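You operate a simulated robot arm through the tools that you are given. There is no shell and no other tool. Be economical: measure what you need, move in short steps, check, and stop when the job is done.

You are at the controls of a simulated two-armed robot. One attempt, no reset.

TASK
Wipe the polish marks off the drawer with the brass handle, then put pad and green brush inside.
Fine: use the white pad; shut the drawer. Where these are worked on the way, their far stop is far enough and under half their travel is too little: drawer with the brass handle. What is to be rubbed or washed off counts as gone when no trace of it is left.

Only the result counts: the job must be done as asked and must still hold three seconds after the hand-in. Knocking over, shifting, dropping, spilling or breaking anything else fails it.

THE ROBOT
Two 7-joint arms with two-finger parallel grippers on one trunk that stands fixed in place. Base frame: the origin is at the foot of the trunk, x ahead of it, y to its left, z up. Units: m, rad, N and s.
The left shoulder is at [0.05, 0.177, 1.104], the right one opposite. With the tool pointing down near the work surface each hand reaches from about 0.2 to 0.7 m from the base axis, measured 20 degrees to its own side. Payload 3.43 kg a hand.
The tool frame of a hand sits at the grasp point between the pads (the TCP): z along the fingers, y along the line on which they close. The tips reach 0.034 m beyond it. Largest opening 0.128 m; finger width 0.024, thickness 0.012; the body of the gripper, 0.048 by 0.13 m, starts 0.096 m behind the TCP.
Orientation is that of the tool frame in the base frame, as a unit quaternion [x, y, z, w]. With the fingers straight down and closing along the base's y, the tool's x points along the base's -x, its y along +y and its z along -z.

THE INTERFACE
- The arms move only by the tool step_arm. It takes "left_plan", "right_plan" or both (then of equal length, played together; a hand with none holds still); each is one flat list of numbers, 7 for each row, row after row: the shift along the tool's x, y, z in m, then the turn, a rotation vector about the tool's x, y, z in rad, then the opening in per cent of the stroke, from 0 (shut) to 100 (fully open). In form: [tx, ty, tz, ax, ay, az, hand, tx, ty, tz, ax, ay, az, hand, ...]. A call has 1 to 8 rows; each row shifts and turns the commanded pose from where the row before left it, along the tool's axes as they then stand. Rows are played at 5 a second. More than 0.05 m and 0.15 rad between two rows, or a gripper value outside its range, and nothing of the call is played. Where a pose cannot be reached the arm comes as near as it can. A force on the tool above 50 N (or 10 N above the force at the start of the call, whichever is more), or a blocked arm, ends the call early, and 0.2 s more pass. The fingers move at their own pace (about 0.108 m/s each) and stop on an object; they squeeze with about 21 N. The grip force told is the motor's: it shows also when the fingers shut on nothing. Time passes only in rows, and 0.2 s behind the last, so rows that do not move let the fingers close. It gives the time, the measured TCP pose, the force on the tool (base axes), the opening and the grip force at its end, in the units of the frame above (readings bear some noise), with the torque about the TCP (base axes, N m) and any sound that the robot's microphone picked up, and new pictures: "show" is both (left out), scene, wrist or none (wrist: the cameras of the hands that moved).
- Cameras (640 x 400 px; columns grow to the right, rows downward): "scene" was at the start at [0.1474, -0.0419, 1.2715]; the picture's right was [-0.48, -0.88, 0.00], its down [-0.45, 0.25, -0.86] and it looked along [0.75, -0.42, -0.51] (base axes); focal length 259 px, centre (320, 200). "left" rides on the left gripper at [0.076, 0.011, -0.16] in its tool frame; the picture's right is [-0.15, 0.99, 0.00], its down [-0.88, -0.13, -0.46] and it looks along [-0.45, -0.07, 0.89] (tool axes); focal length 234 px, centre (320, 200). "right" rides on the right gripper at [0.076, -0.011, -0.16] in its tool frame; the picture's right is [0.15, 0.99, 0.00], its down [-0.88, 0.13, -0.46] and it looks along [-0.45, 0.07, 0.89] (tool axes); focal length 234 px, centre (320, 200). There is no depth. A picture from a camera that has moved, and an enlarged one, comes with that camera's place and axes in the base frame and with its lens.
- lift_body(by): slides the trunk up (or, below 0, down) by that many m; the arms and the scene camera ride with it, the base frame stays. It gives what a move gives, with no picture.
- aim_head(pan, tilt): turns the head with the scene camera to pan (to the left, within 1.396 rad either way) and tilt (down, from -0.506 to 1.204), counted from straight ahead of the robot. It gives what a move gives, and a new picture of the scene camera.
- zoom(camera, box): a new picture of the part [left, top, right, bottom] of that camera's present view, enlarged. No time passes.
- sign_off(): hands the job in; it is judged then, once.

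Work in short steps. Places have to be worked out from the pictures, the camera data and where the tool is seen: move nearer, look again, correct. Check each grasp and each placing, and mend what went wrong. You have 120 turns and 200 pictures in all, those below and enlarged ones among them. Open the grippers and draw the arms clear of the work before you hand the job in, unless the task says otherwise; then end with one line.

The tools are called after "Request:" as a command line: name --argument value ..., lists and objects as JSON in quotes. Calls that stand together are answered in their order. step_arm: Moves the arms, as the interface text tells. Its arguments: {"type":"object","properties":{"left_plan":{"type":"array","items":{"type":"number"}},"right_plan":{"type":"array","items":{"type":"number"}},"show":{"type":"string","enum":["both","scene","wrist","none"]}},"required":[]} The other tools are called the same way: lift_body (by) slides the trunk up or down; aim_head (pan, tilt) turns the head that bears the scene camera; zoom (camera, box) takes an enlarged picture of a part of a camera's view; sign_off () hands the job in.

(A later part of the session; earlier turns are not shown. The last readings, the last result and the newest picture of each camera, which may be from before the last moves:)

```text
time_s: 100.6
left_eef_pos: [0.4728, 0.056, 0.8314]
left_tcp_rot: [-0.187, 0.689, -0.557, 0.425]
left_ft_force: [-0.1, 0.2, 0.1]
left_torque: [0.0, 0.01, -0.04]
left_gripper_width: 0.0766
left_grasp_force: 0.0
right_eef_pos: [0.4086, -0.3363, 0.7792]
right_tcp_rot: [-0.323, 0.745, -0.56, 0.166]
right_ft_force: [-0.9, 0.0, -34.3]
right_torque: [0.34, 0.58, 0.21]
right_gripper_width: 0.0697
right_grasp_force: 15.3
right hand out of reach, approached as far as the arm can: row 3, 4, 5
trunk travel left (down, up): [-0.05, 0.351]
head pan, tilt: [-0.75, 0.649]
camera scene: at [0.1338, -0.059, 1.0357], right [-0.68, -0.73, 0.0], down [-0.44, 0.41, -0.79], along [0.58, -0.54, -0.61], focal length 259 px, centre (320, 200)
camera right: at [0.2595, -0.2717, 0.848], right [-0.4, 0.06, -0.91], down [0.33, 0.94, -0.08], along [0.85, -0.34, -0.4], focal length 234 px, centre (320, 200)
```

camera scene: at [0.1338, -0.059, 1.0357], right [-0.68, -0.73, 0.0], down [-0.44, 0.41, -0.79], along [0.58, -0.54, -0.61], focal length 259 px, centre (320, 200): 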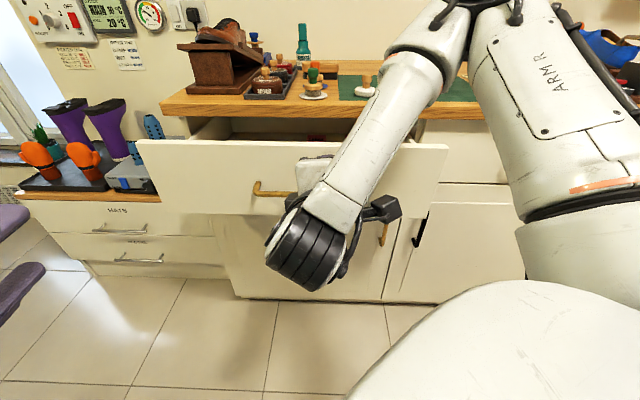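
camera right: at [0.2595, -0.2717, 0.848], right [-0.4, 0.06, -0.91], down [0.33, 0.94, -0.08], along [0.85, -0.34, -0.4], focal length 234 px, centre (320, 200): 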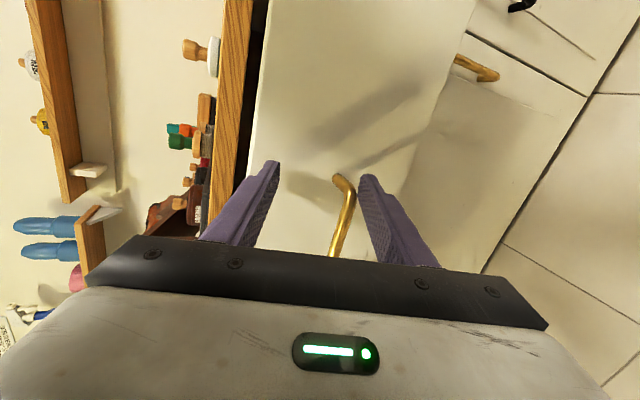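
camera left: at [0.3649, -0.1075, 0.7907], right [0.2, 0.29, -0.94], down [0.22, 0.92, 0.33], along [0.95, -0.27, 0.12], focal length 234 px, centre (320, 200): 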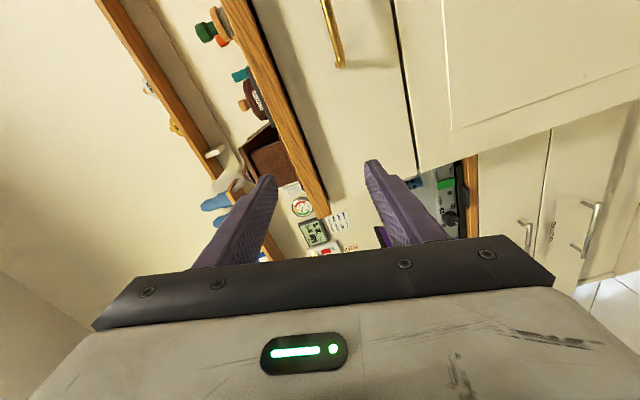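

The lower finger is pressing up on the bar. Lower the trunk 3 cm to relieve, then slide the hand right past the handle's end.

Request:
lift_body --by -0.033

Request:
step_arm --right_plan '[0.02, 0, 0, 0, 0, 0, 60, 0.02, 0, 0, 0, 0, 0, 60, 0.02, 0, 0, 0, 0, 0, 60]' --show "both"

```text
time_s: 101.4
left_eef_pos: [0.4649, 0.0497, 0.824]
left_tcp_rot: [-0.177, 0.689, -0.551, 0.437]
left_ft_force: [1.1, 0.3, 0.2]
left_torque: [-0.01, 0.02, 0.03]
left_gripper_width: 0.0767
left_grasp_force: 0.0
right_eef_pos: [0.4024, -0.3422, 0.7682]
right_tcp_rot: [-0.311, 0.744, -0.563, 0.183]
right_ft_force: [0.2, 0.0, 0.4]
right_torque: [0.01, 0.01, 0.02]
right_gripper_width: 0.0511
right_grasp_force: 0.0
trunk travel left (down, up): [-0.017, 0.384]
head pan, tilt: [-0.75, 0.649]
```

```text
time_s: 102.2
left_eef_pos: [0.4641, 0.05, 0.8245]
left_tcp_rot: [-0.176, 0.689, -0.55, 0.438]
left_ft_force: [-0.1, 0.0, -0.9]
left_torque: [0.0, -0.03, 0.0]
left_gripper_width: 0.0767
left_grasp_force: 0.0
right_eef_pos: [0.4046, -0.3546, 0.7666]
right_tcp_rot: [-0.313, 0.744, -0.563, 0.18]
right_ft_force: [-0.9, 0.8, 0.2]
right_torque: [-0.03, -0.05, 0.0]
right_gripper_width: 0.0769
right_grasp_force: 0.0
right hand out of reach, approached as far as the arm can: row 1, 2, 3
trunk travel left (down, up): [-0.017, 0.384]
head pan, tilt: [-0.75, 0.649]
camera scene: at [0.1212, -0.07, 1.0182], right [-0.68, -0.73, -0.02], down [-0.43, 0.43, -0.8], along [0.59, -0.53, -0.61], focal length 259 px, centre (320, 200)
camera right: at [0.2521, -0.2909, 0.8318], right [-0.37, 0.07, -0.93], down [0.34, 0.94, -0.06], along [0.87, -0.33, -0.37], focal length 234 px, centre (320, 200)
```

scene: 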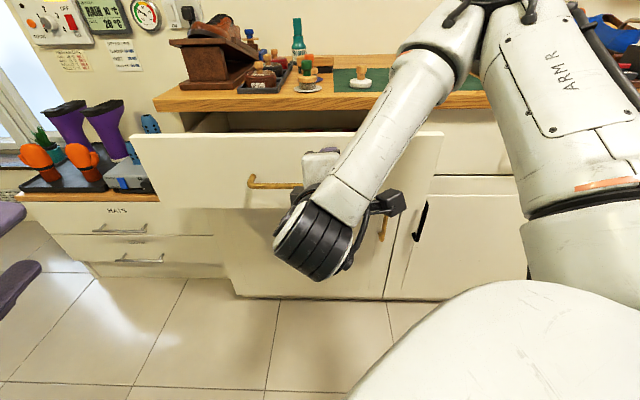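
right: 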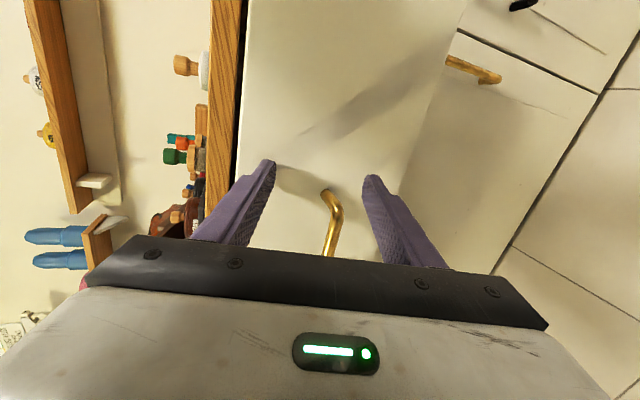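

The trunk tilted slightly: likely the left arm's low elbow is resting on the base. Raise the left hand, and try backing the right hand off the bar.

Request:
step_arm --left_plan '[0, -0.03, -0.01, 0, 0, 0, 60, 0, -0.03, -0.01, 0, 0, 0, 60, 0, -0.03, -0.01, 0, 0, 0, 60]' --right_plan '[0, 0, -0.015, 0, 0, 0, 60, 0, 0, -0.015, 0, 0, 0, 60, 0, 0, -0.015, 0, 0, 0, 60]' --show "both"

```text
time_s: 103.0
left_eef_pos: [0.4541, 0.0434, 0.8844]
left_tcp_rot: [-0.188, 0.687, -0.558, 0.426]
left_ft_force: [0.9, -0.1, -0.5]
left_torque: [-0.01, 0.01, -0.01]
left_gripper_width: 0.0769
left_grasp_force: 0.1
left hand out of reach, approached as far as the arm can: row 1, 2, 3
right_eef_pos: [0.4074, -0.3261, 0.7674]
right_tcp_rot: [-0.319, 0.741, -0.565, 0.173]
right_ft_force: [0.0, -0.3, 0.0]
right_torque: [0.04, 0.0, 0.0]
right_gripper_width: 0.0766
right_grasp_force: 0.1
right hand out of reach, approached as far as the arm can: row 1, 2, 3
trunk travel left (down, up): [-0.017, 0.384]
head pan, tilt: [-0.75, 0.649]
camera scene: at [0.1322, -0.0574, 1.0015], right [-0.68, -0.73, 0.0], down [-0.44, 0.41, -0.8], along [0.58, -0.54, -0.6], focal length 259 px, centre (320, 200)
camera right: at [0.2556, -0.2639, 0.8357], right [-0.38, 0.06, -0.92], down [0.33, 0.94, -0.08], along [0.86, -0.34, -0.38], focal length 234 px, centre (320, 200)
camera left: at [0.2851, 0.0879, 0.847], right [0.3, 0.41, -0.86], down [0.11, 0.88, 0.46], along [0.95, -0.23, 0.22], focal length 234 px, centre (320, 200)
```

scene: 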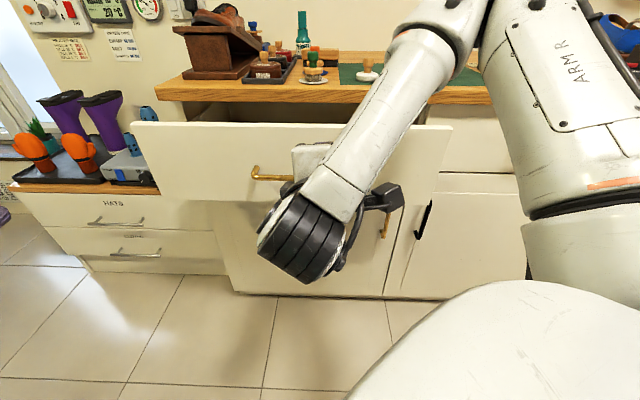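
right: 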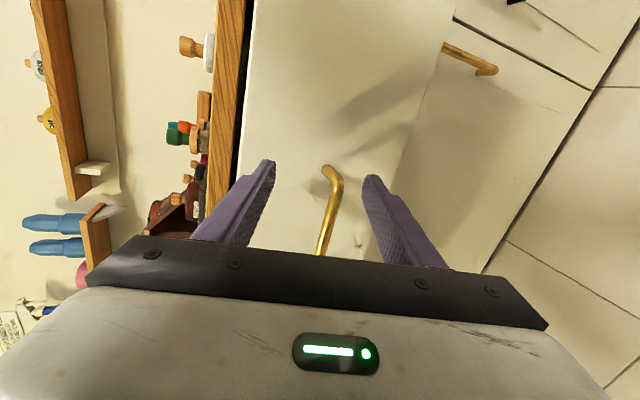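
left: 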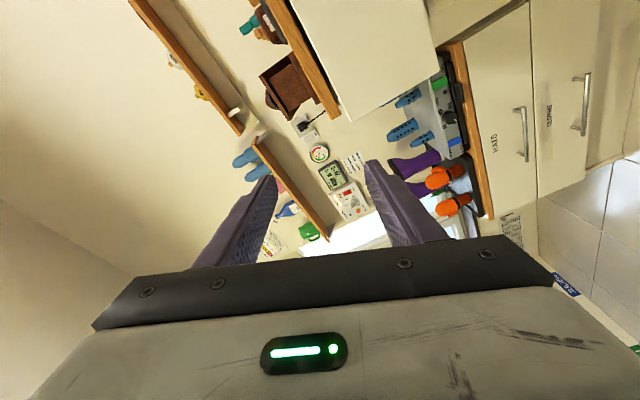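

Tilt is gone. Open the gripper fully to gain vertical slack, raise the trunk 3 cm (gives the arm room), then back off.

Request:
step_arm --right_plan '[0, 0, 0, 0, 0, 0, 100, 0, 0, 0, 0, 0, 0, 100]' --show "none"

Request:
lift_body --by 0.03

Request:
step_arm --right_plan '[0.012, 0.01, -0.01, 0, 0, 0, 100, 0.012, 0.01, -0.01, 0, 0, 0, 100]' --show "wrist"

```text
time_s: 103.6
left_eef_pos: [0.4538, 0.0425, 0.8859]
left_tcp_rot: [-0.187, 0.688, -0.558, 0.425]
left_ft_force: [-0.7, 0.5, -0.5]
left_torque: [-0.01, 0.04, 0.02]
left_gripper_width: 0.0768
left_grasp_force: 0.1
right_eef_pos: [0.4074, -0.3277, 0.7708]
right_tcp_rot: [-0.319, 0.741, -0.564, 0.172]
right_ft_force: [-0.5, 0.0, 0.4]
right_torque: [0.0, 0.0, 0.0]
right_gripper_width: 0.1282
right_grasp_force: 0.0
trunk travel left (down, up): [-0.017, 0.384]
head pan, tilt: [-0.75, 0.649]
```

```text
time_s: 104.4
left_eef_pos: [0.4536, 0.0414, 0.9151]
left_tcp_rot: [-0.187, 0.688, -0.558, 0.425]
left_ft_force: [0.3, 0.0, 0.2]
left_torque: [-0.02, -0.04, 0.02]
left_gripper_width: 0.0767
left_grasp_force: 0.0
right_eef_pos: [0.4068, -0.327, 0.8016]
right_tcp_rot: [-0.319, 0.741, -0.564, 0.173]
right_ft_force: [0.2, -0.2, -0.4]
right_torque: [0.01, 0.0, 0.01]
right_gripper_width: 0.128
right_grasp_force: 0.0
trunk travel left (down, up): [-0.047, 0.354]
head pan, tilt: [-0.75, 0.649]
```

```text
time_s: 105.0
left_eef_pos: [0.4537, 0.0422, 0.9147]
left_tcp_rot: [-0.187, 0.688, -0.557, 0.426]
left_ft_force: [1.0, -0.2, -0.4]
left_torque: [0.0, -0.01, 0.02]
left_gripper_width: 0.0766
left_grasp_force: 0.0
right_eef_pos: [0.4066, -0.3286, 0.8015]
right_tcp_rot: [-0.319, 0.741, -0.565, 0.173]
right_ft_force: [-0.8, -0.8, 0.5]
right_torque: [-0.02, 0.0, 0.03]
right_gripper_width: 0.1277
right_grasp_force: 0.1
right hand out of reach, approached as far as the arm can: row 1, 2
trunk travel left (down, up): [-0.047, 0.354]
head pan, tilt: [-0.75, 0.649]
camera right: at [0.2555, -0.264, 0.8679], right [-0.38, 0.06, -0.92], down [0.33, 0.94, -0.08], along [0.86, -0.34, -0.38], focal length 234 px, centre (320, 200)
```

right: 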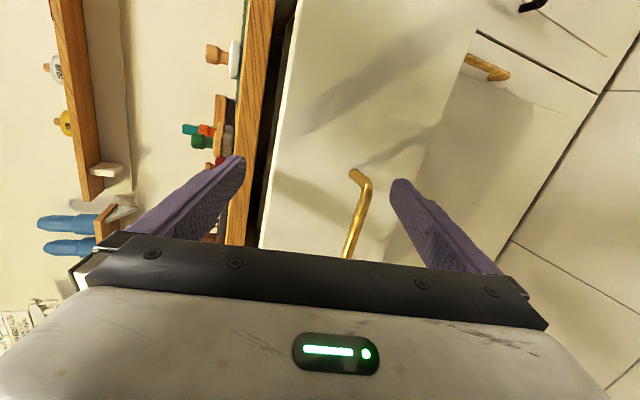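

Still at the limit. Pitch the fingers downward instead: that swings the lower finger out in front of the bar so the hand can lift away.

Request:
step_arm --right_plan '[0, 0, 0, -0.14, 0, 0, 100, 0, 0, 0, -0.14, 0, 0, 100, 0, 0, 0, -0.14, 0, 0, 100, 0, 0, 0, -0.14, 0, 0, 100, 0, 0, 0, -0.14, 0, 0, 100]' --show "both"

```text
time_s: 106.2
left_eef_pos: [0.4526, 0.0425, 0.9157]
left_tcp_rot: [-0.186, 0.688, -0.557, 0.426]
left_ft_force: [-0.1, 0.0, 0.1]
left_torque: [0.01, -0.03, -0.02]
left_gripper_width: 0.0765
left_grasp_force: 0.0
right_eef_pos: [0.4152, -0.3299, 0.814]
right_tcp_rot: [-0.351, 0.88, -0.311, 0.076]
right_ft_force: [-1.9, -2.3, 15.7]
right_torque: [-0.7, -0.96, -0.48]
right_gripper_width: 0.128
right_grasp_force: 0.0
trunk travel left (down, up): [-0.047, 0.354]
head pan, tilt: [-0.75, 0.649]
stopped in row 5 (right hand): the force on the tool passed its limit at 58 N (the readings are from after the stop); the commanded pose is now the measured one
camera scene: at [0.1312, -0.0571, 1.0337], right [-0.68, -0.73, 0.0], down [-0.44, 0.41, -0.8], along [0.58, -0.54, -0.6], focal length 259 px, centre (320, 200)
camera right: at [0.3081, -0.3081, 0.9558], right [-0.67, 0.46, -0.58], down [0.42, 0.88, 0.21], along [0.61, -0.1, -0.79], focal length 234 px, centre (320, 200)
```

scene: 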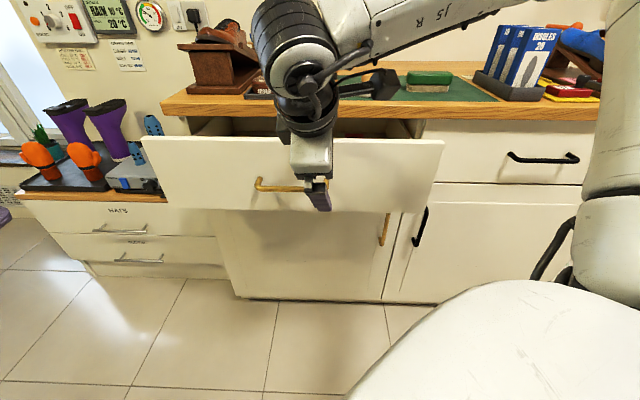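
right: 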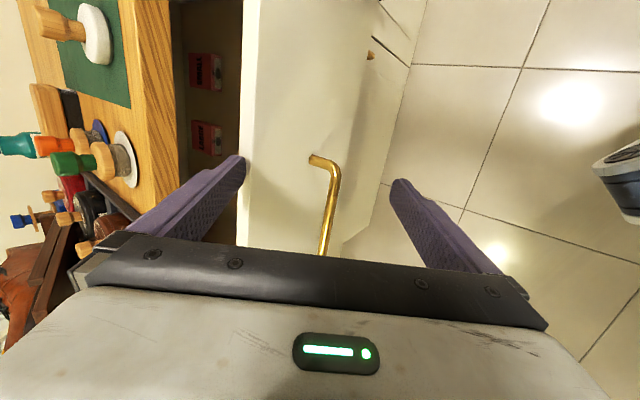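

Now the hand points down with one finger at the panel's top edge and the other in front, clear of the bar. Raise the trunk 8 cm to free it.

Request:
lift_body --by 0.08

Request:
step_arm --right_plan '[0, 0, -0.02, 0, 0, 0, 100]' --show "both"

```text
time_s: 107.3
left_eef_pos: [0.4536, 0.042, 0.9948]
left_tcp_rot: [-0.187, 0.688, -0.558, 0.425]
left_ft_force: [-0.5, 0.5, -0.4]
left_torque: [0.04, -0.03, -0.02]
left_gripper_width: 0.0767
left_grasp_force: 0.0
right_eef_pos: [0.4135, -0.3297, 0.893]
right_tcp_rot: [-0.354, 0.881, -0.306, 0.072]
right_ft_force: [-0.3, 0.8, 1.0]
right_torque: [-0.03, 0.0, 0.02]
right_gripper_width: 0.1278
right_grasp_force: 0.1
trunk travel left (down, up): [-0.127, 0.274]
head pan, tilt: [-0.75, 0.649]
```

```text
time_s: 107.7
left_eef_pos: [0.4535, 0.0407, 0.9947]
left_tcp_rot: [-0.187, 0.688, -0.557, 0.425]
left_ft_force: [-0.6, -0.8, 0.1]
left_torque: [0.01, -0.03, -0.01]
left_gripper_width: 0.077
left_grasp_force: 0.1
right_eef_pos: [0.4055, -0.319, 0.9069]
right_tcp_rot: [-0.354, 0.881, -0.306, 0.072]
right_ft_force: [0.6, -0.4, -0.7]
right_torque: [0.03, -0.03, 0.0]
right_gripper_width: 0.1283
right_grasp_force: 0.1
trunk travel left (down, up): [-0.127, 0.274]
head pan, tilt: [-0.75, 0.649]
camera scene: at [0.1322, -0.0576, 1.1137], right [-0.68, -0.73, 0.0], down [-0.44, 0.41, -0.8], along [0.58, -0.54, -0.6], focal length 259 px, centre (320, 200)
camera right: at [0.3021, -0.2981, 1.0491], right [-0.68, 0.46, -0.57], down [0.42, 0.88, 0.21], along [0.6, -0.1, -0.8], focal length 234 px, centre (320, 200)
```

scene: 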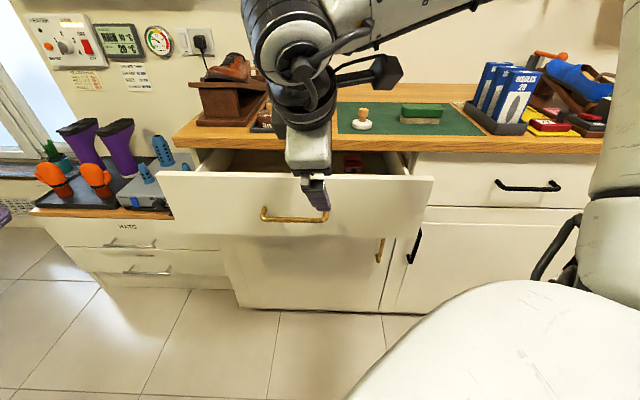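
right: 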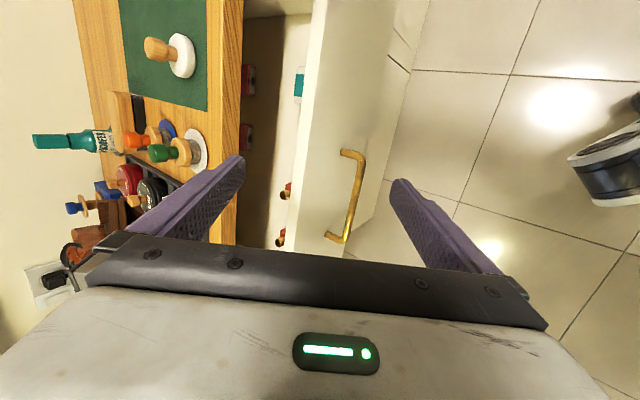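

Free. The drawer slipped back to ~12 cm open, so I'll grip its front panel from above and pull it out more. Turn the hand vertical (closing along the drawer's travel) and move above the panel.

Request:
step_arm --right_plan '[0, 0, 0, -0.15, 0, 0, 100, 0, 0, 0, -0.15, 0, 0, 100, 0, 0, 0, -0.15, 0, 0, 100, 0, 0, 0, -0.15, 0, 0, 100, 0, -0.033, 0, 0, 0, 0, 70, 0, -0.033, 0, 0, 0, 0, 70, 0, -0.033, 0, 0, 0, 0, 70]' --show "both"

```text
time_s: 109.3
left_eef_pos: [0.453, 0.0404, 0.9958]
left_tcp_rot: [-0.187, 0.688, -0.557, 0.426]
left_ft_force: [0.2, 0.0, -0.2]
left_torque: [0.0, 0.02, 0.04]
left_gripper_width: 0.0766
left_grasp_force: 0.0
right_eef_pos: [0.4034, -0.3081, 0.9031]
right_tcp_rot: [-0.358, 0.932, -0.032, -0.036]
right_ft_force: [0.0, 0.0, -0.6]
right_torque: [0.01, 0.03, 0.01]
right_gripper_width: 0.0898
right_grasp_force: 0.1
right hand out of reach, approached as far as the arm can: row 4, 5, 6, 7
trunk travel left (down, up): [-0.127, 0.274]
head pan, tilt: [-0.75, 0.649]
camera scene: at [0.1321, -0.0575, 1.1137], right [-0.68, -0.73, 0.0], down [-0.44, 0.41, -0.8], along [0.58, -0.54, -0.6], focal length 259 px, centre (320, 200)
camera right: at [0.3614, -0.3533, 1.0688], right [-0.77, 0.64, -0.02], down [0.59, 0.72, 0.37], along [0.25, 0.27, -0.93], focal length 234 px, centre (320, 200)
```

scene: 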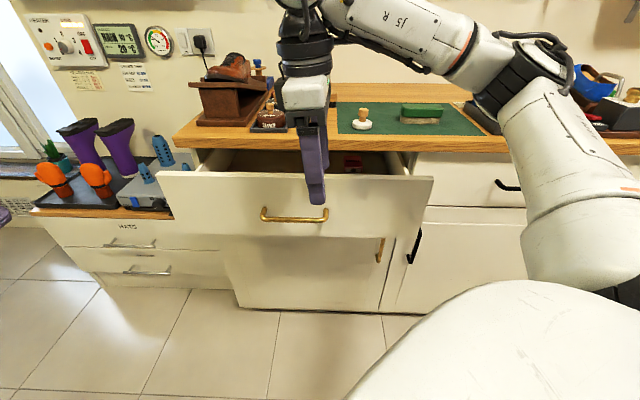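
right: 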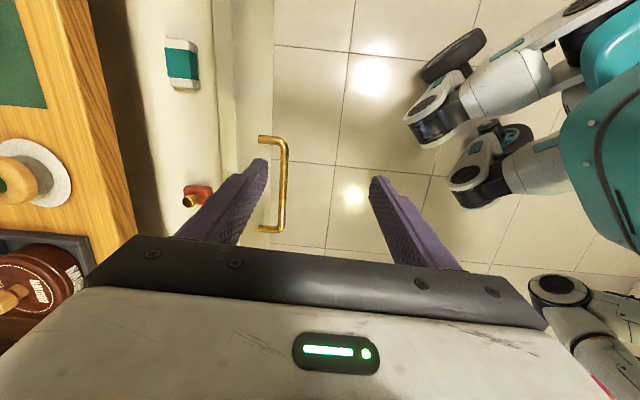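

Good overhead view. The arm is at a limit with the shoulder this low; raise the trunk 12 cm and then advance over the panel.

Request:
lift_body --by 0.12

Request:
step_arm --right_plan '[0, -0.025, 0.02, 0, 0, 0, 70, 0, -0.025, 0.02, 0, 0, 0, 70, 0, -0.025, 0.02, 0, 0, 0, 70, 0, -0.02, 0.02, 0, 0, 0, 70]' --show "wrist"

```text
time_s: 110.8
left_eef_pos: [0.454, 0.0418, 1.115]
left_tcp_rot: [-0.188, 0.688, -0.557, 0.425]
left_ft_force: [-0.5, -0.2, 0.5]
left_torque: [0.05, 0.01, -0.03]
left_gripper_width: 0.0768
left_grasp_force: 0.0
right_eef_pos: [0.4025, -0.3079, 1.0222]
right_tcp_rot: [-0.358, 0.932, -0.033, -0.035]
right_ft_force: [-0.4, 0.5, 0.5]
right_torque: [0.02, -0.01, 0.01]
right_gripper_width: 0.0896
right_grasp_force: 0.0
trunk travel left (down, up): [-0.247, 0.154]
head pan, tilt: [-0.75, 0.649]
```

```text
time_s: 111.8
left_eef_pos: [0.4537, 0.0407, 1.116]
left_tcp_rot: [-0.188, 0.688, -0.558, 0.425]
left_ft_force: [-0.3, -0.5, -0.4]
left_torque: [0.03, -0.01, -0.02]
left_gripper_width: 0.0769
left_grasp_force: 0.0
right_eef_pos: [0.4044, -0.3079, 0.9457]
right_tcp_rot: [-0.356, 0.933, -0.033, -0.036]
right_ft_force: [0.8, -0.9, -0.7]
right_torque: [0.0, 0.01, 0.01]
right_gripper_width: 0.0895
right_grasp_force: 0.1
right hand out of reach, approached as far as the arm can: row 1, 2, 3, 4
trunk travel left (down, up): [-0.247, 0.154]
head pan, tilt: [-0.75, 0.649]
camera right: at [0.3633, -0.352, 1.1111], right [-0.77, 0.64, -0.02], down [0.59, 0.72, 0.37], along [0.25, 0.27, -0.93], focal length 234 px, centre (320, 200)
```

right: 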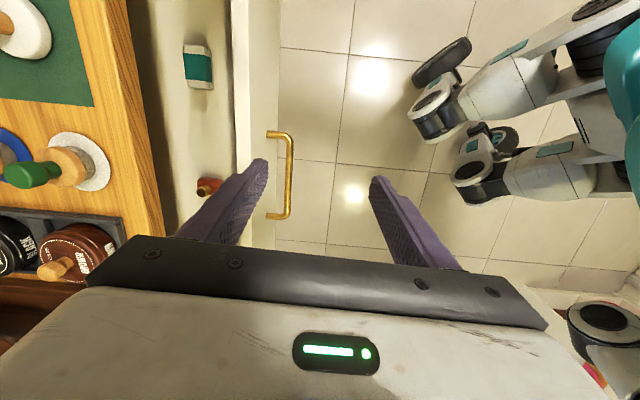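

The limit is the last wrist joint at this yaw. I'll turn back to the natural heading and instead hook closed fingers behind the panel and pull.

Request:
step_arm --right_plan '[0, 0, 0, 0, 0, 0.148, 40, 0, 0, 0, 0, 0, 0.148, 20, 0, 0, 0, 0, 0, 0.148, 0, 0, 0, 0, 0, 0, 0.148, 0, 0, 0, 0, 0, 0, 0.148, 0, 0, 0, 0, 0, 0, 0.148, 0, 0, 0, 0, 0, 0, 0.148, 0, 0, 0, 0, 0, 0, 0.148, 0]' --show "none"

Request:
step_arm --right_plan '[0, 0, 0, 0, 0, 0.148, 0, 0, 0, 0, 0, 0, 0.148, 0, 0, 0, 0, 0, -0.05, 0, 0]' --show "both"

```text
time_s: 113.6
left_eef_pos: [0.4537, 0.0422, 1.1159]
left_tcp_rot: [-0.188, 0.688, -0.557, 0.426]
left_ft_force: [0.3, -0.6, 0.5]
left_torque: [0.02, 0.01, 0.01]
left_gripper_width: 0.0769
left_grasp_force: 0.0
right_eef_pos: [0.4057, -0.3067, 0.9451]
right_tcp_rot: [0.225, 0.973, -0.047, -0.012]
right_ft_force: [-0.3, 0.2, 0.1]
right_torque: [0.01, 0.0, -0.02]
right_gripper_width: 0.0001
right_grasp_force: 21.1
trunk travel left (down, up): [-0.247, 0.154]
head pan, tilt: [-0.75, 0.649]
```

```text
time_s: 114.4
left_eef_pos: [0.4542, 0.0419, 1.1147]
left_tcp_rot: [-0.186, 0.688, -0.558, 0.424]
left_ft_force: [0.1, -0.4, 0.5]
left_torque: [0.01, -0.04, -0.04]
left_gripper_width: 0.0765
left_grasp_force: 0.1
right_eef_pos: [0.4051, -0.3067, 0.9458]
right_tcp_rot: [0.363, 0.93, -0.057, 0.018]
right_ft_force: [-1.1, -0.2, -0.4]
right_torque: [0.0, 0.01, 0.0]
right_gripper_width: 0.0
right_grasp_force: 21.1
trunk travel left (down, up): [-0.247, 0.154]
head pan, tilt: [-0.75, 0.649]
camera scene: at [0.1321, -0.0575, 1.2338], right [-0.68, -0.73, 0.0], down [-0.44, 0.41, -0.8], along [0.58, -0.54, -0.6], focal length 259 px, centre (320, 200)
camera right: at [0.3425, -0.2443, 1.0988], right [0.56, 0.82, -0.1], down [0.74, -0.44, 0.51], along [0.37, -0.36, -0.86], focal length 234 px, centre (320, 200)
```

scene: 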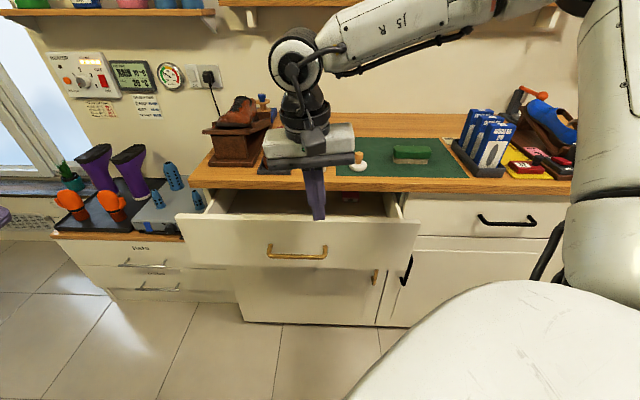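
right: 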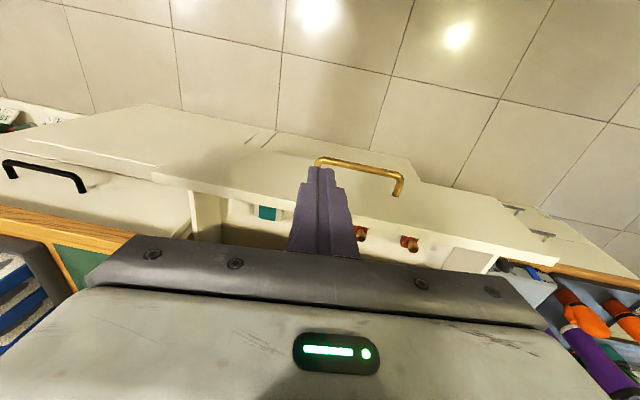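

Panel top is at z≈0.82, inner face ≈0.627 along the normal; the space behind it at u≈-0.07 is free. Move over and lower partway.

Request:
step_arm --right_plan '[-0.0366, -0.0014, 0.0029, 0, 0, 0, 0, -0.0366, -0.0014, 0.0029, 0, 0, 0, 0, -0.0366, -0.0014, 0.0029, 0, 0, 0, 0, -0.0366, -0.0014, 0.0029, 0, 0, 0, 0, 0.0026, 0.003, 0.0338, 0, 0, 0, 0]' --show "both"

```text
time_s: 115.6
left_eef_pos: [0.4555, 0.0423, 1.1143]
left_tcp_rot: [-0.188, 0.688, -0.558, 0.425]
left_ft_force: [-0.9, 0.9, -0.2]
left_torque: [0.0, -0.01, -0.03]
left_gripper_width: 0.0771
left_grasp_force: 0.2
right_eef_pos: [0.5094, -0.4107, 0.9107]
right_tcp_rot: [0.362, 0.93, -0.058, 0.018]
right_ft_force: [-0.2, 0.2, 0.4]
right_torque: [0.0, 0.03, -0.01]
right_gripper_width: 0.0
right_grasp_force: 20.7
trunk travel left (down, up): [-0.247, 0.154]
head pan, tilt: [-0.75, 0.649]
camera scene: at [0.1322, -0.0577, 1.2337], right [-0.68, -0.73, 0.0], down [-0.44, 0.41, -0.8], along [0.58, -0.54, -0.6], focal length 259 px, centre (320, 200)
camera right: at [0.4468, -0.3487, 1.0648], right [0.56, 0.82, -0.11], down [0.74, -0.44, 0.51], along [0.37, -0.36, -0.86], focal length 234 px, centre (320, 200)
```

scene: 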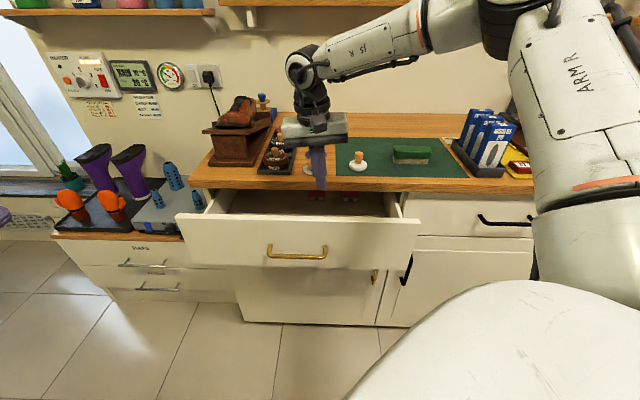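
right: 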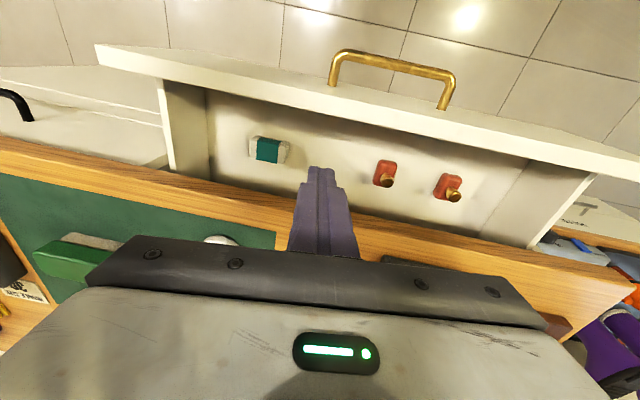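

Clear view into the drawer: free floor between the teal box and red tubes. Lower the closed fingers behind the panel.

Request:
step_arm --right_plan '[0.0026, 0.003, 0.0338, 0, 0, 0, 0, 0.0026, 0.003, 0.0338, 0, 0, 0, 0, 0.002, 0.003, 0.028, 0, 0, 0, 0]' --show "none"

Request:
step_arm --right_plan '[0.02, 0, 0, 0, 0, 0, 0, 0.02, 0, 0, 0, 0, 0, 0, 0.02, 0, 0, 0, 0, 0, 0, 0.02, 0, 0, 0, 0, 0, 0, 0.02, 0, 0, 0, 0, 0, 0]' --show "scene"

```text
time_s: 116.4
left_eef_pos: [0.4549, 0.042, 1.1156]
left_tcp_rot: [-0.187, 0.688, -0.557, 0.426]
left_ft_force: [0.4, -0.5, -0.4]
left_torque: [0.01, 0.02, -0.01]
left_gripper_width: 0.0769
left_grasp_force: 0.0
right_eef_pos: [0.5071, -0.4106, 0.8136]
right_tcp_rot: [0.362, 0.93, -0.058, 0.019]
right_ft_force: [0.4, 0.1, -0.9]
right_torque: [0.0, -0.01, 0.01]
right_gripper_width: 0.0001
right_grasp_force: 21.1
trunk travel left (down, up): [-0.247, 0.154]
head pan, tilt: [-0.75, 0.649]
```

```text
time_s: 117.6
left_eef_pos: [0.4529, 0.0421, 1.1153]
left_tcp_rot: [-0.187, 0.688, -0.558, 0.425]
left_ft_force: [-0.2, -0.6, -0.1]
left_torque: [0.02, 0.02, -0.01]
left_gripper_width: 0.0768
left_grasp_force: 0.1
right_eef_pos: [0.4344, -0.3446, 0.8084]
right_tcp_rot: [0.364, 0.93, -0.058, 0.018]
right_ft_force: [0.2, 0.4, -0.7]
right_torque: [-0.02, 0.01, 0.02]
right_gripper_width: 0.0001
right_grasp_force: 21.1
trunk travel left (down, up): [-0.247, 0.154]
head pan, tilt: [-0.75, 0.649]
camera scene: at [0.132, -0.0575, 1.2338], right [-0.68, -0.73, 0.0], down [-0.44, 0.41, -0.8], along [0.58, -0.54, -0.6], focal length 259 px, centre (320, 200)
```

scene: 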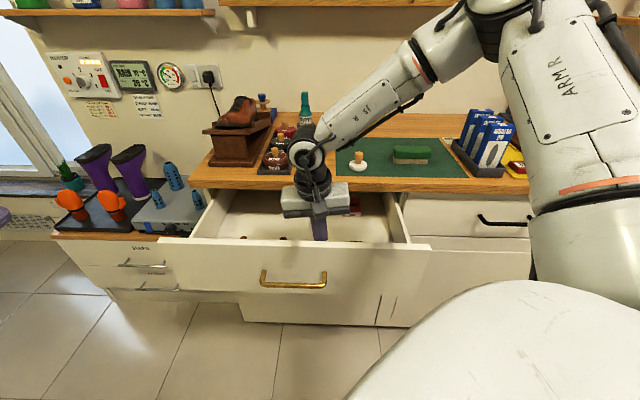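

Works well (~20 cm open). Pull further toward the stop.

Request:
step_arm --right_plan '[0.02, 0, 0, 0, 0, 0, 0, 0.02, 0, 0, 0, 0, 0, 0, 0.02, 0, 0, 0, 0, 0, 0, 0.02, 0, 0, 0, 0, 0, 0, 0.02, 0, 0, 0, 0, 0, 0]' --show "scene"

```text
time_s: 118.8
left_eef_pos: [0.453, 0.042, 1.1169]
left_tcp_rot: [-0.187, 0.688, -0.557, 0.425]
left_ft_force: [0.5, 0.6, 0.8]
left_torque: [-0.02, -0.04, 0.01]
left_gripper_width: 0.0765
left_grasp_force: 0.0
right_eef_pos: [0.3599, -0.2773, 0.8006]
right_tcp_rot: [0.363, 0.93, -0.057, 0.018]
right_ft_force: [0.2, 0.3, 0.8]
right_torque: [0.03, 0.01, 0.01]
right_gripper_width: 0.0
right_grasp_force: 20.8
trunk travel left (down, up): [-0.247, 0.154]
head pan, tilt: [-0.75, 0.649]
camera scene: at [0.132, -0.0575, 1.2338], right [-0.68, -0.73, 0.0], down [-0.44, 0.41, -0.8], along [0.58, -0.54, -0.6], focal length 259 px, centre (320, 200)
```

scene: 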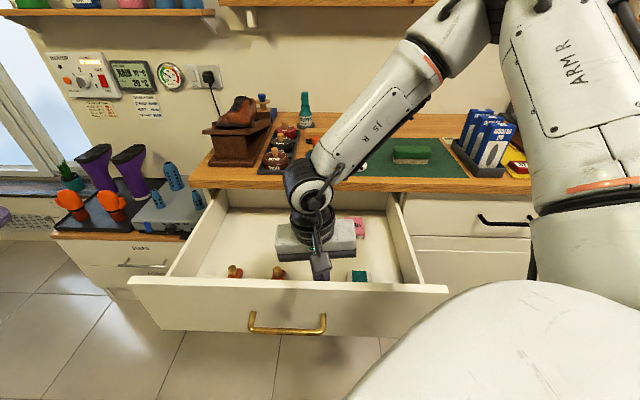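

The drawer is ~31 cm open. Lift out and head back to the pad on the mat.

Request:
step_arm --right_plan '[-0.01, 0, -0.045, 0, 0, 0, 0, 0, 0, -0.045, 0, 0, 0, 40, 0, 0, -0.045, 0, 0, 0, 40, 0, 0, -0.045, 0, 0, 0, 40, -0.0395, -0.0139, 0.004, 0, 0, 0, 40, -0.0395, -0.0139, 0.004, 0, 0, 0, 40, -0.0395, -0.0139, 0.004, 0, 0, 0, 40, -0.0395, -0.0139, 0.004, 0, 0, 0, 40]' --show "none"

Request:
step_arm --right_plan '[-0.039, -0.0139, 0.004, 0, 0, 0, 40, -0.039, -0.0139, 0.004, 0, 0, 0, 40, -0.0387, -0.0139, 0.004, 0, 0, 0, 40, 0, 0, 0, 0, 0, 0, 40]' --show "both"

```text
time_s: 120.6
left_eef_pos: [0.4549, 0.0422, 1.1154]
left_tcp_rot: [-0.187, 0.687, -0.558, 0.425]
left_ft_force: [0.2, -0.4, -0.4]
left_torque: [-0.01, -0.01, -0.01]
left_gripper_width: 0.0769
left_grasp_force: 0.1
right_eef_pos: [0.4489, -0.4115, 0.9817]
right_tcp_rot: [0.363, 0.93, -0.057, 0.017]
right_ft_force: [-0.4, -0.2, 0.3]
right_torque: [0.0, -0.01, 0.0]
right_gripper_width: 0.0513
right_grasp_force: 0.1
trunk travel left (down, up): [-0.247, 0.154]
head pan, tilt: [-0.75, 0.649]
```

```text
time_s: 121.6
left_eef_pos: [0.4542, 0.0411, 1.1163]
left_tcp_rot: [-0.188, 0.688, -0.558, 0.425]
left_ft_force: [0.0, 0.1, 0.5]
left_torque: [0.02, 0.02, 0.0]
left_gripper_width: 0.0769
left_grasp_force: 0.1
right_eef_pos: [0.506, -0.5216, 0.9826]
right_tcp_rot: [0.362, 0.93, -0.058, 0.019]
right_ft_force: [0.0, -0.1, -0.4]
right_torque: [0.01, -0.04, -0.03]
right_gripper_width: 0.0511
right_grasp_force: 0.0
trunk travel left (down, up): [-0.247, 0.154]
head pan, tilt: [-0.75, 0.649]
camera scene: at [0.1322, -0.0576, 1.2338], right [-0.68, -0.73, 0.0], down [-0.44, 0.41, -0.8], along [0.58, -0.54, -0.6], focal length 259 px, centre (320, 200)
camera right: at [0.4441, -0.4592, 1.1355], right [0.56, 0.82, -0.1], down [0.74, -0.44, 0.51], along [0.37, -0.36, -0.86], focal length 234 px, centre (320, 200)
```

scene: 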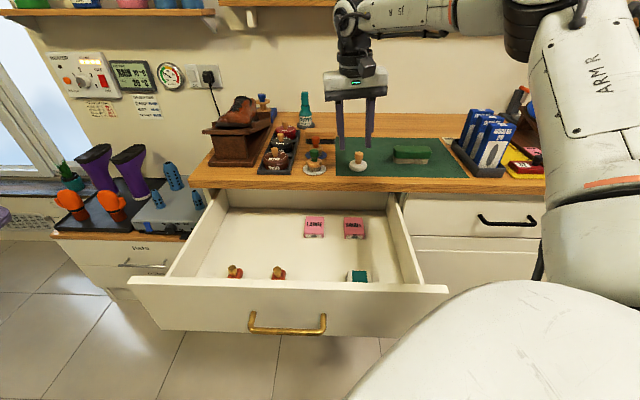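
right: 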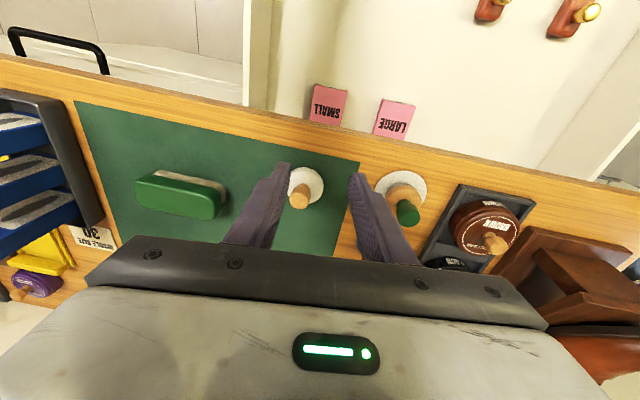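

Pad and drawer are in view; pad ≈ (0.528, -0.573). Center over it and descend partway.

Request:
step_arm --right_plan '[-0.0255, -0.0114, 0.003, 0, 0, 0, 40, -0.0255, -0.0114, 0.003, 0, 0, 0, 40, 0.003, 0.0036, 0.0397, 0, 0, 0, 40]' --show "wrist"

```text
time_s: 122.4
left_eef_pos: [0.4538, 0.0427, 1.1146]
left_tcp_rot: [-0.187, 0.688, -0.558, 0.425]
left_ft_force: [-0.9, -0.2, 0.0]
left_torque: [0.01, -0.01, 0.01]
left_gripper_width: 0.0768
left_grasp_force: 0.0
right_eef_pos: [0.5291, -0.5714, 0.9413]
right_tcp_rot: [0.363, 0.93, -0.058, 0.019]
right_ft_force: [0.9, -0.1, 0.6]
right_torque: [0.01, -0.01, 0.02]
right_gripper_width: 0.0508
right_grasp_force: 0.1
trunk travel left (down, up): [-0.247, 0.154]
head pan, tilt: [-0.75, 0.649]
camera right: at [0.4671, -0.5117, 1.0953], right [0.56, 0.82, -0.1], down [0.74, -0.44, 0.51], along [0.37, -0.36, -0.86], focal length 234 px, centre (320, 200)
```

right: 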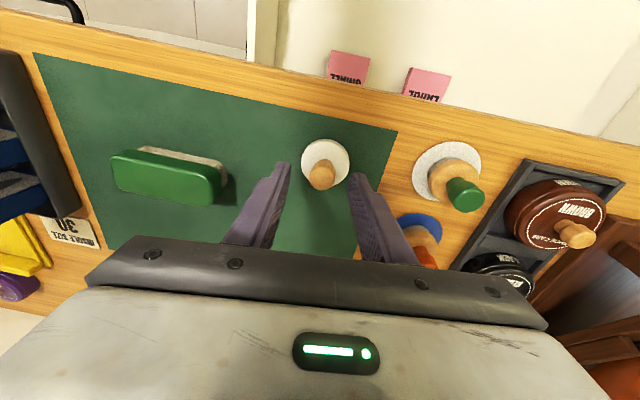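

Nearly aligned. Lower 2.3 cm with a small correction and close on the knob.

Request:
step_arm --right_plan '[-0.0025, 0.003, 0.012, 0, 0, 0, 40, 0, 0.001, 0.0108, 0, 0, 0, 40, 0, 0, 0, 0, 0, 0, 0, 0, 0, 0, 0, 0, 0, 0, 0, 0, 0, 0, 0, 0, 0]' --show "wrist"

```text
time_s: 123.6
left_eef_pos: [0.4547, 0.042, 1.1157]
left_tcp_rot: [-0.187, 0.687, -0.558, 0.426]
left_ft_force: [0.4, 0.4, -0.1]
left_torque: [0.0, 0.0, 0.0]
left_gripper_width: 0.0767
left_grasp_force: 0.1
right_eef_pos: [0.5327, -0.5751, 0.9194]
right_tcp_rot: [0.362, 0.93, -0.058, 0.019]
right_ft_force: [0.2, -0.8, 0.3]
right_torque: [0.02, -0.03, 0.0]
right_gripper_width: 0.0227
right_grasp_force: 21.1
trunk travel left (down, up): [-0.247, 0.154]
head pan, tilt: [-0.75, 0.649]
camera right: at [0.4706, -0.5126, 1.0725], right [0.56, 0.82, -0.1], down [0.74, -0.44, 0.51], along [0.37, -0.36, -0.86], focal length 234 px, centre (320, 200)
```

right: 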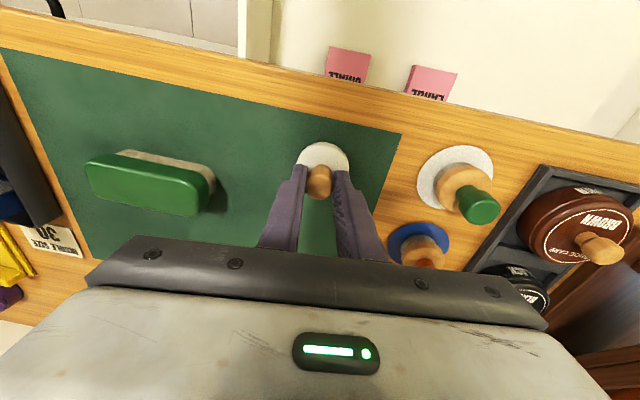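

Pad gripped. Lift it, bring it out over the open drawer.

Request:
step_arm --right_plan '[-0.0026, -0.003, -0.035, 0, 0, 0, 0, -0.0026, -0.003, -0.035, 0, 0, 0, 0, 0.046, 0.0017, -0.0036, 0, 0, 0, 0, 0.046, 0.0017, -0.0036, 0, 0, 0, 0, 0.046, 0.0017, -0.0036, 0, 0, 0, 0, 0.046, 0.0017, -0.0036, 0, 0, 0, 0, -0.002, 0.045, -0.004, 0, 0, 0, 0, -0.002, 0.045, -0.004, 0, 0, 0, 0]' --show "none"

Request:
step_arm --right_plan '[-0.002, 0.045, -0.004, 0, 0, 0, 0, -0.002, 0.045, -0.004, 0, 0, 0, 0, -0.002, 0.045, -0.004, 0, 0, 0, 0, 0, 0, 0, 0, 0, 0, 0]' --show "both"

```text
time_s: 125.4
left_eef_pos: [0.4536, 0.0417, 1.1153]
left_tcp_rot: [-0.188, 0.688, -0.557, 0.426]
left_ft_force: [-0.3, -0.2, 0.0]
left_torque: [0.02, 0.02, -0.04]
left_gripper_width: 0.077
left_grasp_force: 0.0
right_eef_pos: [0.4664, -0.3803, 0.9882]
right_tcp_rot: [0.364, 0.93, -0.059, 0.018]
right_ft_force: [0.3, -0.7, -0.6]
right_torque: [-0.02, 0.04, -0.02]
right_gripper_width: 0.0226
right_grasp_force: 21.1
trunk travel left (down, up): [-0.247, 0.154]
head pan, tilt: [-0.75, 0.649]
```

```text
time_s: 126.4
left_eef_pos: [0.4551, 0.042, 1.1146]
left_tcp_rot: [-0.187, 0.687, -0.558, 0.425]
left_ft_force: [0.0, 0.4, -0.6]
left_torque: [-0.02, 0.0, 0.02]
left_gripper_width: 0.0767
left_grasp_force: 0.1
right_eef_pos: [0.5594, -0.284, 0.9885]
right_tcp_rot: [0.365, 0.929, -0.057, 0.019]
right_ft_force: [-0.6, -0.1, -0.2]
right_torque: [0.01, 0.02, 0.01]
right_gripper_width: 0.0224
right_grasp_force: 21.4
trunk travel left (down, up): [-0.247, 0.154]
head pan, tilt: [-0.75, 0.649]
camera scene: at [0.1324, -0.0576, 1.2338], right [-0.68, -0.73, 0.0], down [-0.44, 0.41, -0.8], along [0.58, -0.54, -0.6], focal length 259 px, centre (320, 200)
camera right: at [0.4976, -0.2221, 1.1422], right [0.56, 0.82, -0.1], down [0.74, -0.44, 0.51], along [0.37, -0.36, -0.86], focal length 234 px, centre (320, 200)
```

scene: 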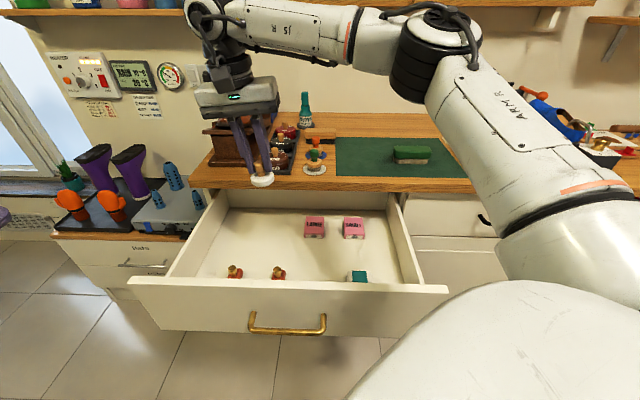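
right: 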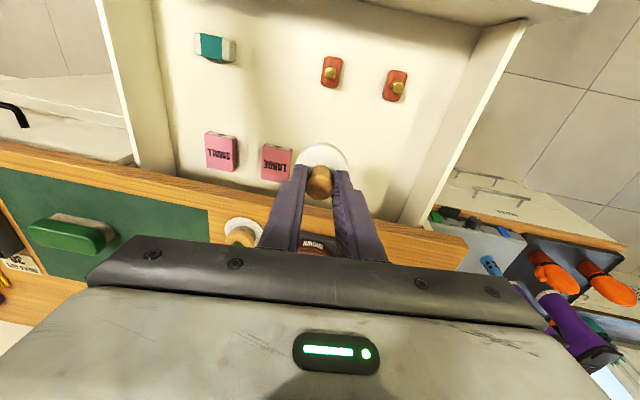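

Pad is over free floor at the drawer's left. Lower it.

Request:
step_arm --right_plan '[0.003, 0.0036, 0.0397, 0, 0, 0, 0, 0.003, 0.0036, 0.0397, 0, 0, 0, 0, 0.003, 0.0036, 0.0397, 0, 0, 0, 0, 0.003, 0.0036, 0.0397, 0, 0, 0, 0, 0.0015, 0.0018, 0.02, 0, 0, 0, 0]' --show "wrist"

```text
time_s: 127.6
left_eef_pos: [0.4525, 0.0421, 1.1158]
left_tcp_rot: [-0.187, 0.688, -0.557, 0.426]
left_ft_force: [0.0, 1.2, 0.5]
left_torque: [-0.03, -0.03, -0.01]
left_gripper_width: 0.0768
left_grasp_force: 0.0
right_eef_pos: [0.5409, -0.2941, 0.8176]
right_tcp_rot: [0.364, 0.929, -0.057, 0.018]
right_ft_force: [-0.7, 0.6, -0.4]
right_torque: [-0.04, 0.01, 0.0]
right_gripper_width: 0.0225
right_grasp_force: 20.7
right hand out of reach, approached as far as the arm can: row 3, 4, 5
trunk travel left (down, up): [-0.247, 0.154]
head pan, tilt: [-0.75, 0.649]
camera right: at [0.4789, -0.232, 0.9715], right [0.56, 0.82, -0.1], down [0.74, -0.44, 0.51], along [0.37, -0.36, -0.86], focal length 234 px, centre (320, 200)
```

right: 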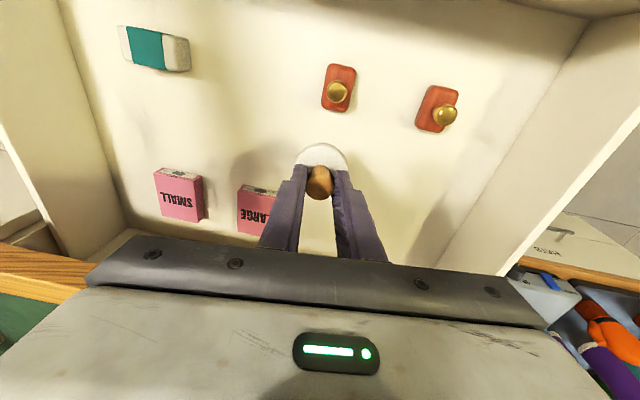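

Arm limit again; use the trunk to lower the pad the rest of the way, watching the force.

Request:
lift_body --by -0.03

Request:
step_arm --right_plan '[0, 0, 0, 0, 0, 0, 0]' --show "both"

```text
time_s: 128.4
left_eef_pos: [0.4532, 0.043, 1.0856]
left_tcp_rot: [-0.187, 0.688, -0.558, 0.425]
left_ft_force: [-0.7, 0.3, -0.4]
left_torque: [-0.03, 0.03, 0.03]
left_gripper_width: 0.0768
left_grasp_force: 0.1
right_eef_pos: [0.541, -0.2944, 0.7884]
right_tcp_rot: [0.363, 0.93, -0.058, 0.019]
right_ft_force: [0.3, 0.4, -0.4]
right_torque: [-0.01, 0.04, -0.01]
right_gripper_width: 0.0223
right_grasp_force: 20.9
trunk travel left (down, up): [-0.217, 0.184]
head pan, tilt: [-0.75, 0.649]
```

```text
time_s: 128.8
left_eef_pos: [0.4544, 0.0423, 1.0864]
left_tcp_rot: [-0.188, 0.687, -0.558, 0.425]
left_ft_force: [0.1, -0.2, 0.4]
left_torque: [-0.01, 0.02, 0.02]
left_gripper_width: 0.077
left_grasp_force: 0.1
right_eef_pos: [0.5413, -0.2935, 0.7875]
right_tcp_rot: [0.363, 0.93, -0.056, 0.019]
right_ft_force: [-0.1, -0.2, -0.7]
right_torque: [-0.01, 0.01, 0.0]
right_gripper_width: 0.0221
right_grasp_force: 21.0
trunk travel left (down, up): [-0.217, 0.184]
head pan, tilt: [-0.75, 0.649]
camera scene: at [0.1321, -0.0575, 1.2038], right [-0.68, -0.73, 0.0], down [-0.44, 0.41, -0.8], along [0.58, -0.54, -0.6], focal length 259 px, centre (320, 200)
camera right: at [0.4789, -0.2319, 0.9419], right [0.56, 0.82, -0.1], down [0.74, -0.44, 0.51], along [0.37, -0.36, -0.86], focal length 234 px, centre (320, 200)
```

scene: 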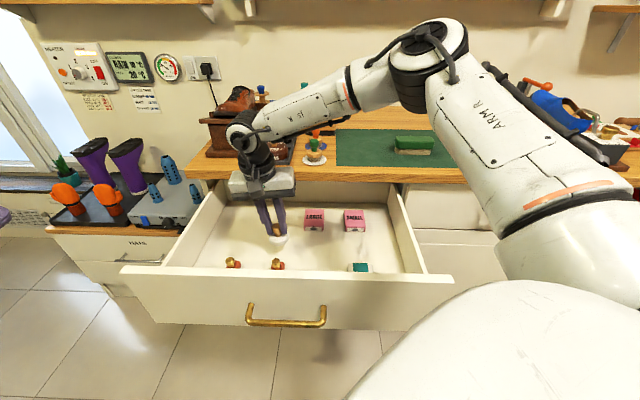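
right: 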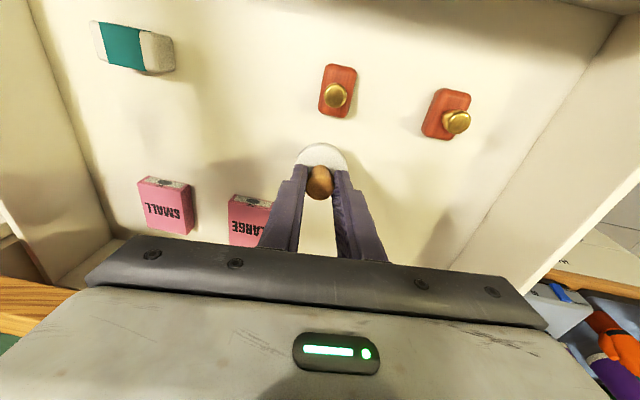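

Still above the floor; continue lowering.

Request:
lift_body --by -0.02

Request:
lift_body --by -0.012

Request:
step_arm --right_plan '[0, 0, 0, 0, 0, 0, 0]' --show "wrist"

```text
time_s: 129.4
left_eef_pos: [0.4531, 0.0426, 1.0655]
left_tcp_rot: [-0.188, 0.688, -0.557, 0.426]
left_ft_force: [0.9, -0.3, 0.4]
left_torque: [0.0, -0.01, 0.01]
left_gripper_width: 0.0768
left_grasp_force: 0.0
right_eef_pos: [0.5408, -0.2934, 0.7687]
right_tcp_rot: [0.363, 0.93, -0.057, 0.02]
right_ft_force: [0.4, -0.5, -1.4]
right_torque: [-0.02, -0.01, 0.0]
right_gripper_width: 0.0223
right_grasp_force: 20.8
trunk travel left (down, up): [-0.197, 0.204]
head pan, tilt: [-0.75, 0.649]
```

```text
time_s: 130.1
left_eef_pos: [0.4538, 0.0424, 1.0535]
left_tcp_rot: [-0.187, 0.689, -0.557, 0.425]
left_ft_force: [-0.4, 0.0, 0.6]
left_torque: [0.0, 0.04, -0.01]
left_gripper_width: 0.077
left_grasp_force: 0.1
right_eef_pos: [0.5408, -0.2931, 0.757]
right_tcp_rot: [0.362, 0.93, -0.057, 0.019]
right_ft_force: [-0.1, -0.3, 0.6]
right_torque: [0.02, -0.03, 0.03]
right_gripper_width: 0.0224
right_grasp_force: 20.5
trunk travel left (down, up): [-0.185, 0.216]
head pan, tilt: [-0.75, 0.649]
```

```text
time_s: 130.4
left_eef_pos: [0.4537, 0.0418, 1.0532]
left_tcp_rot: [-0.187, 0.688, -0.558, 0.425]
left_ft_force: [-0.3, -0.4, -0.4]
left_torque: [-0.02, 0.0, -0.01]
left_gripper_width: 0.0769
left_grasp_force: 0.1
right_eef_pos: [0.5418, -0.2937, 0.7564]
right_tcp_rot: [0.362, 0.93, -0.057, 0.018]
right_ft_force: [0.1, 1.0, 0.1]
right_torque: [0.04, 0.02, -0.01]
right_gripper_width: 0.0224
right_grasp_force: 21.2
trunk travel left (down, up): [-0.185, 0.216]
head pan, tilt: [-0.75, 0.649]
camera right: at [0.4789, -0.2319, 0.9099], right [0.56, 0.82, -0.1], down [0.74, -0.44, 0.51], along [0.37, -0.36, -0.86], focal length 234 px, centre (320, 200)
```

right: 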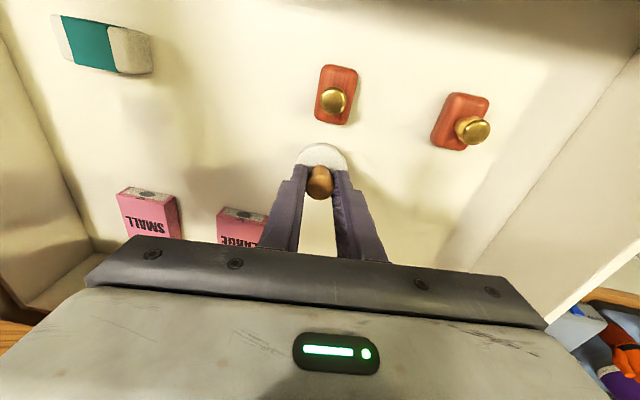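

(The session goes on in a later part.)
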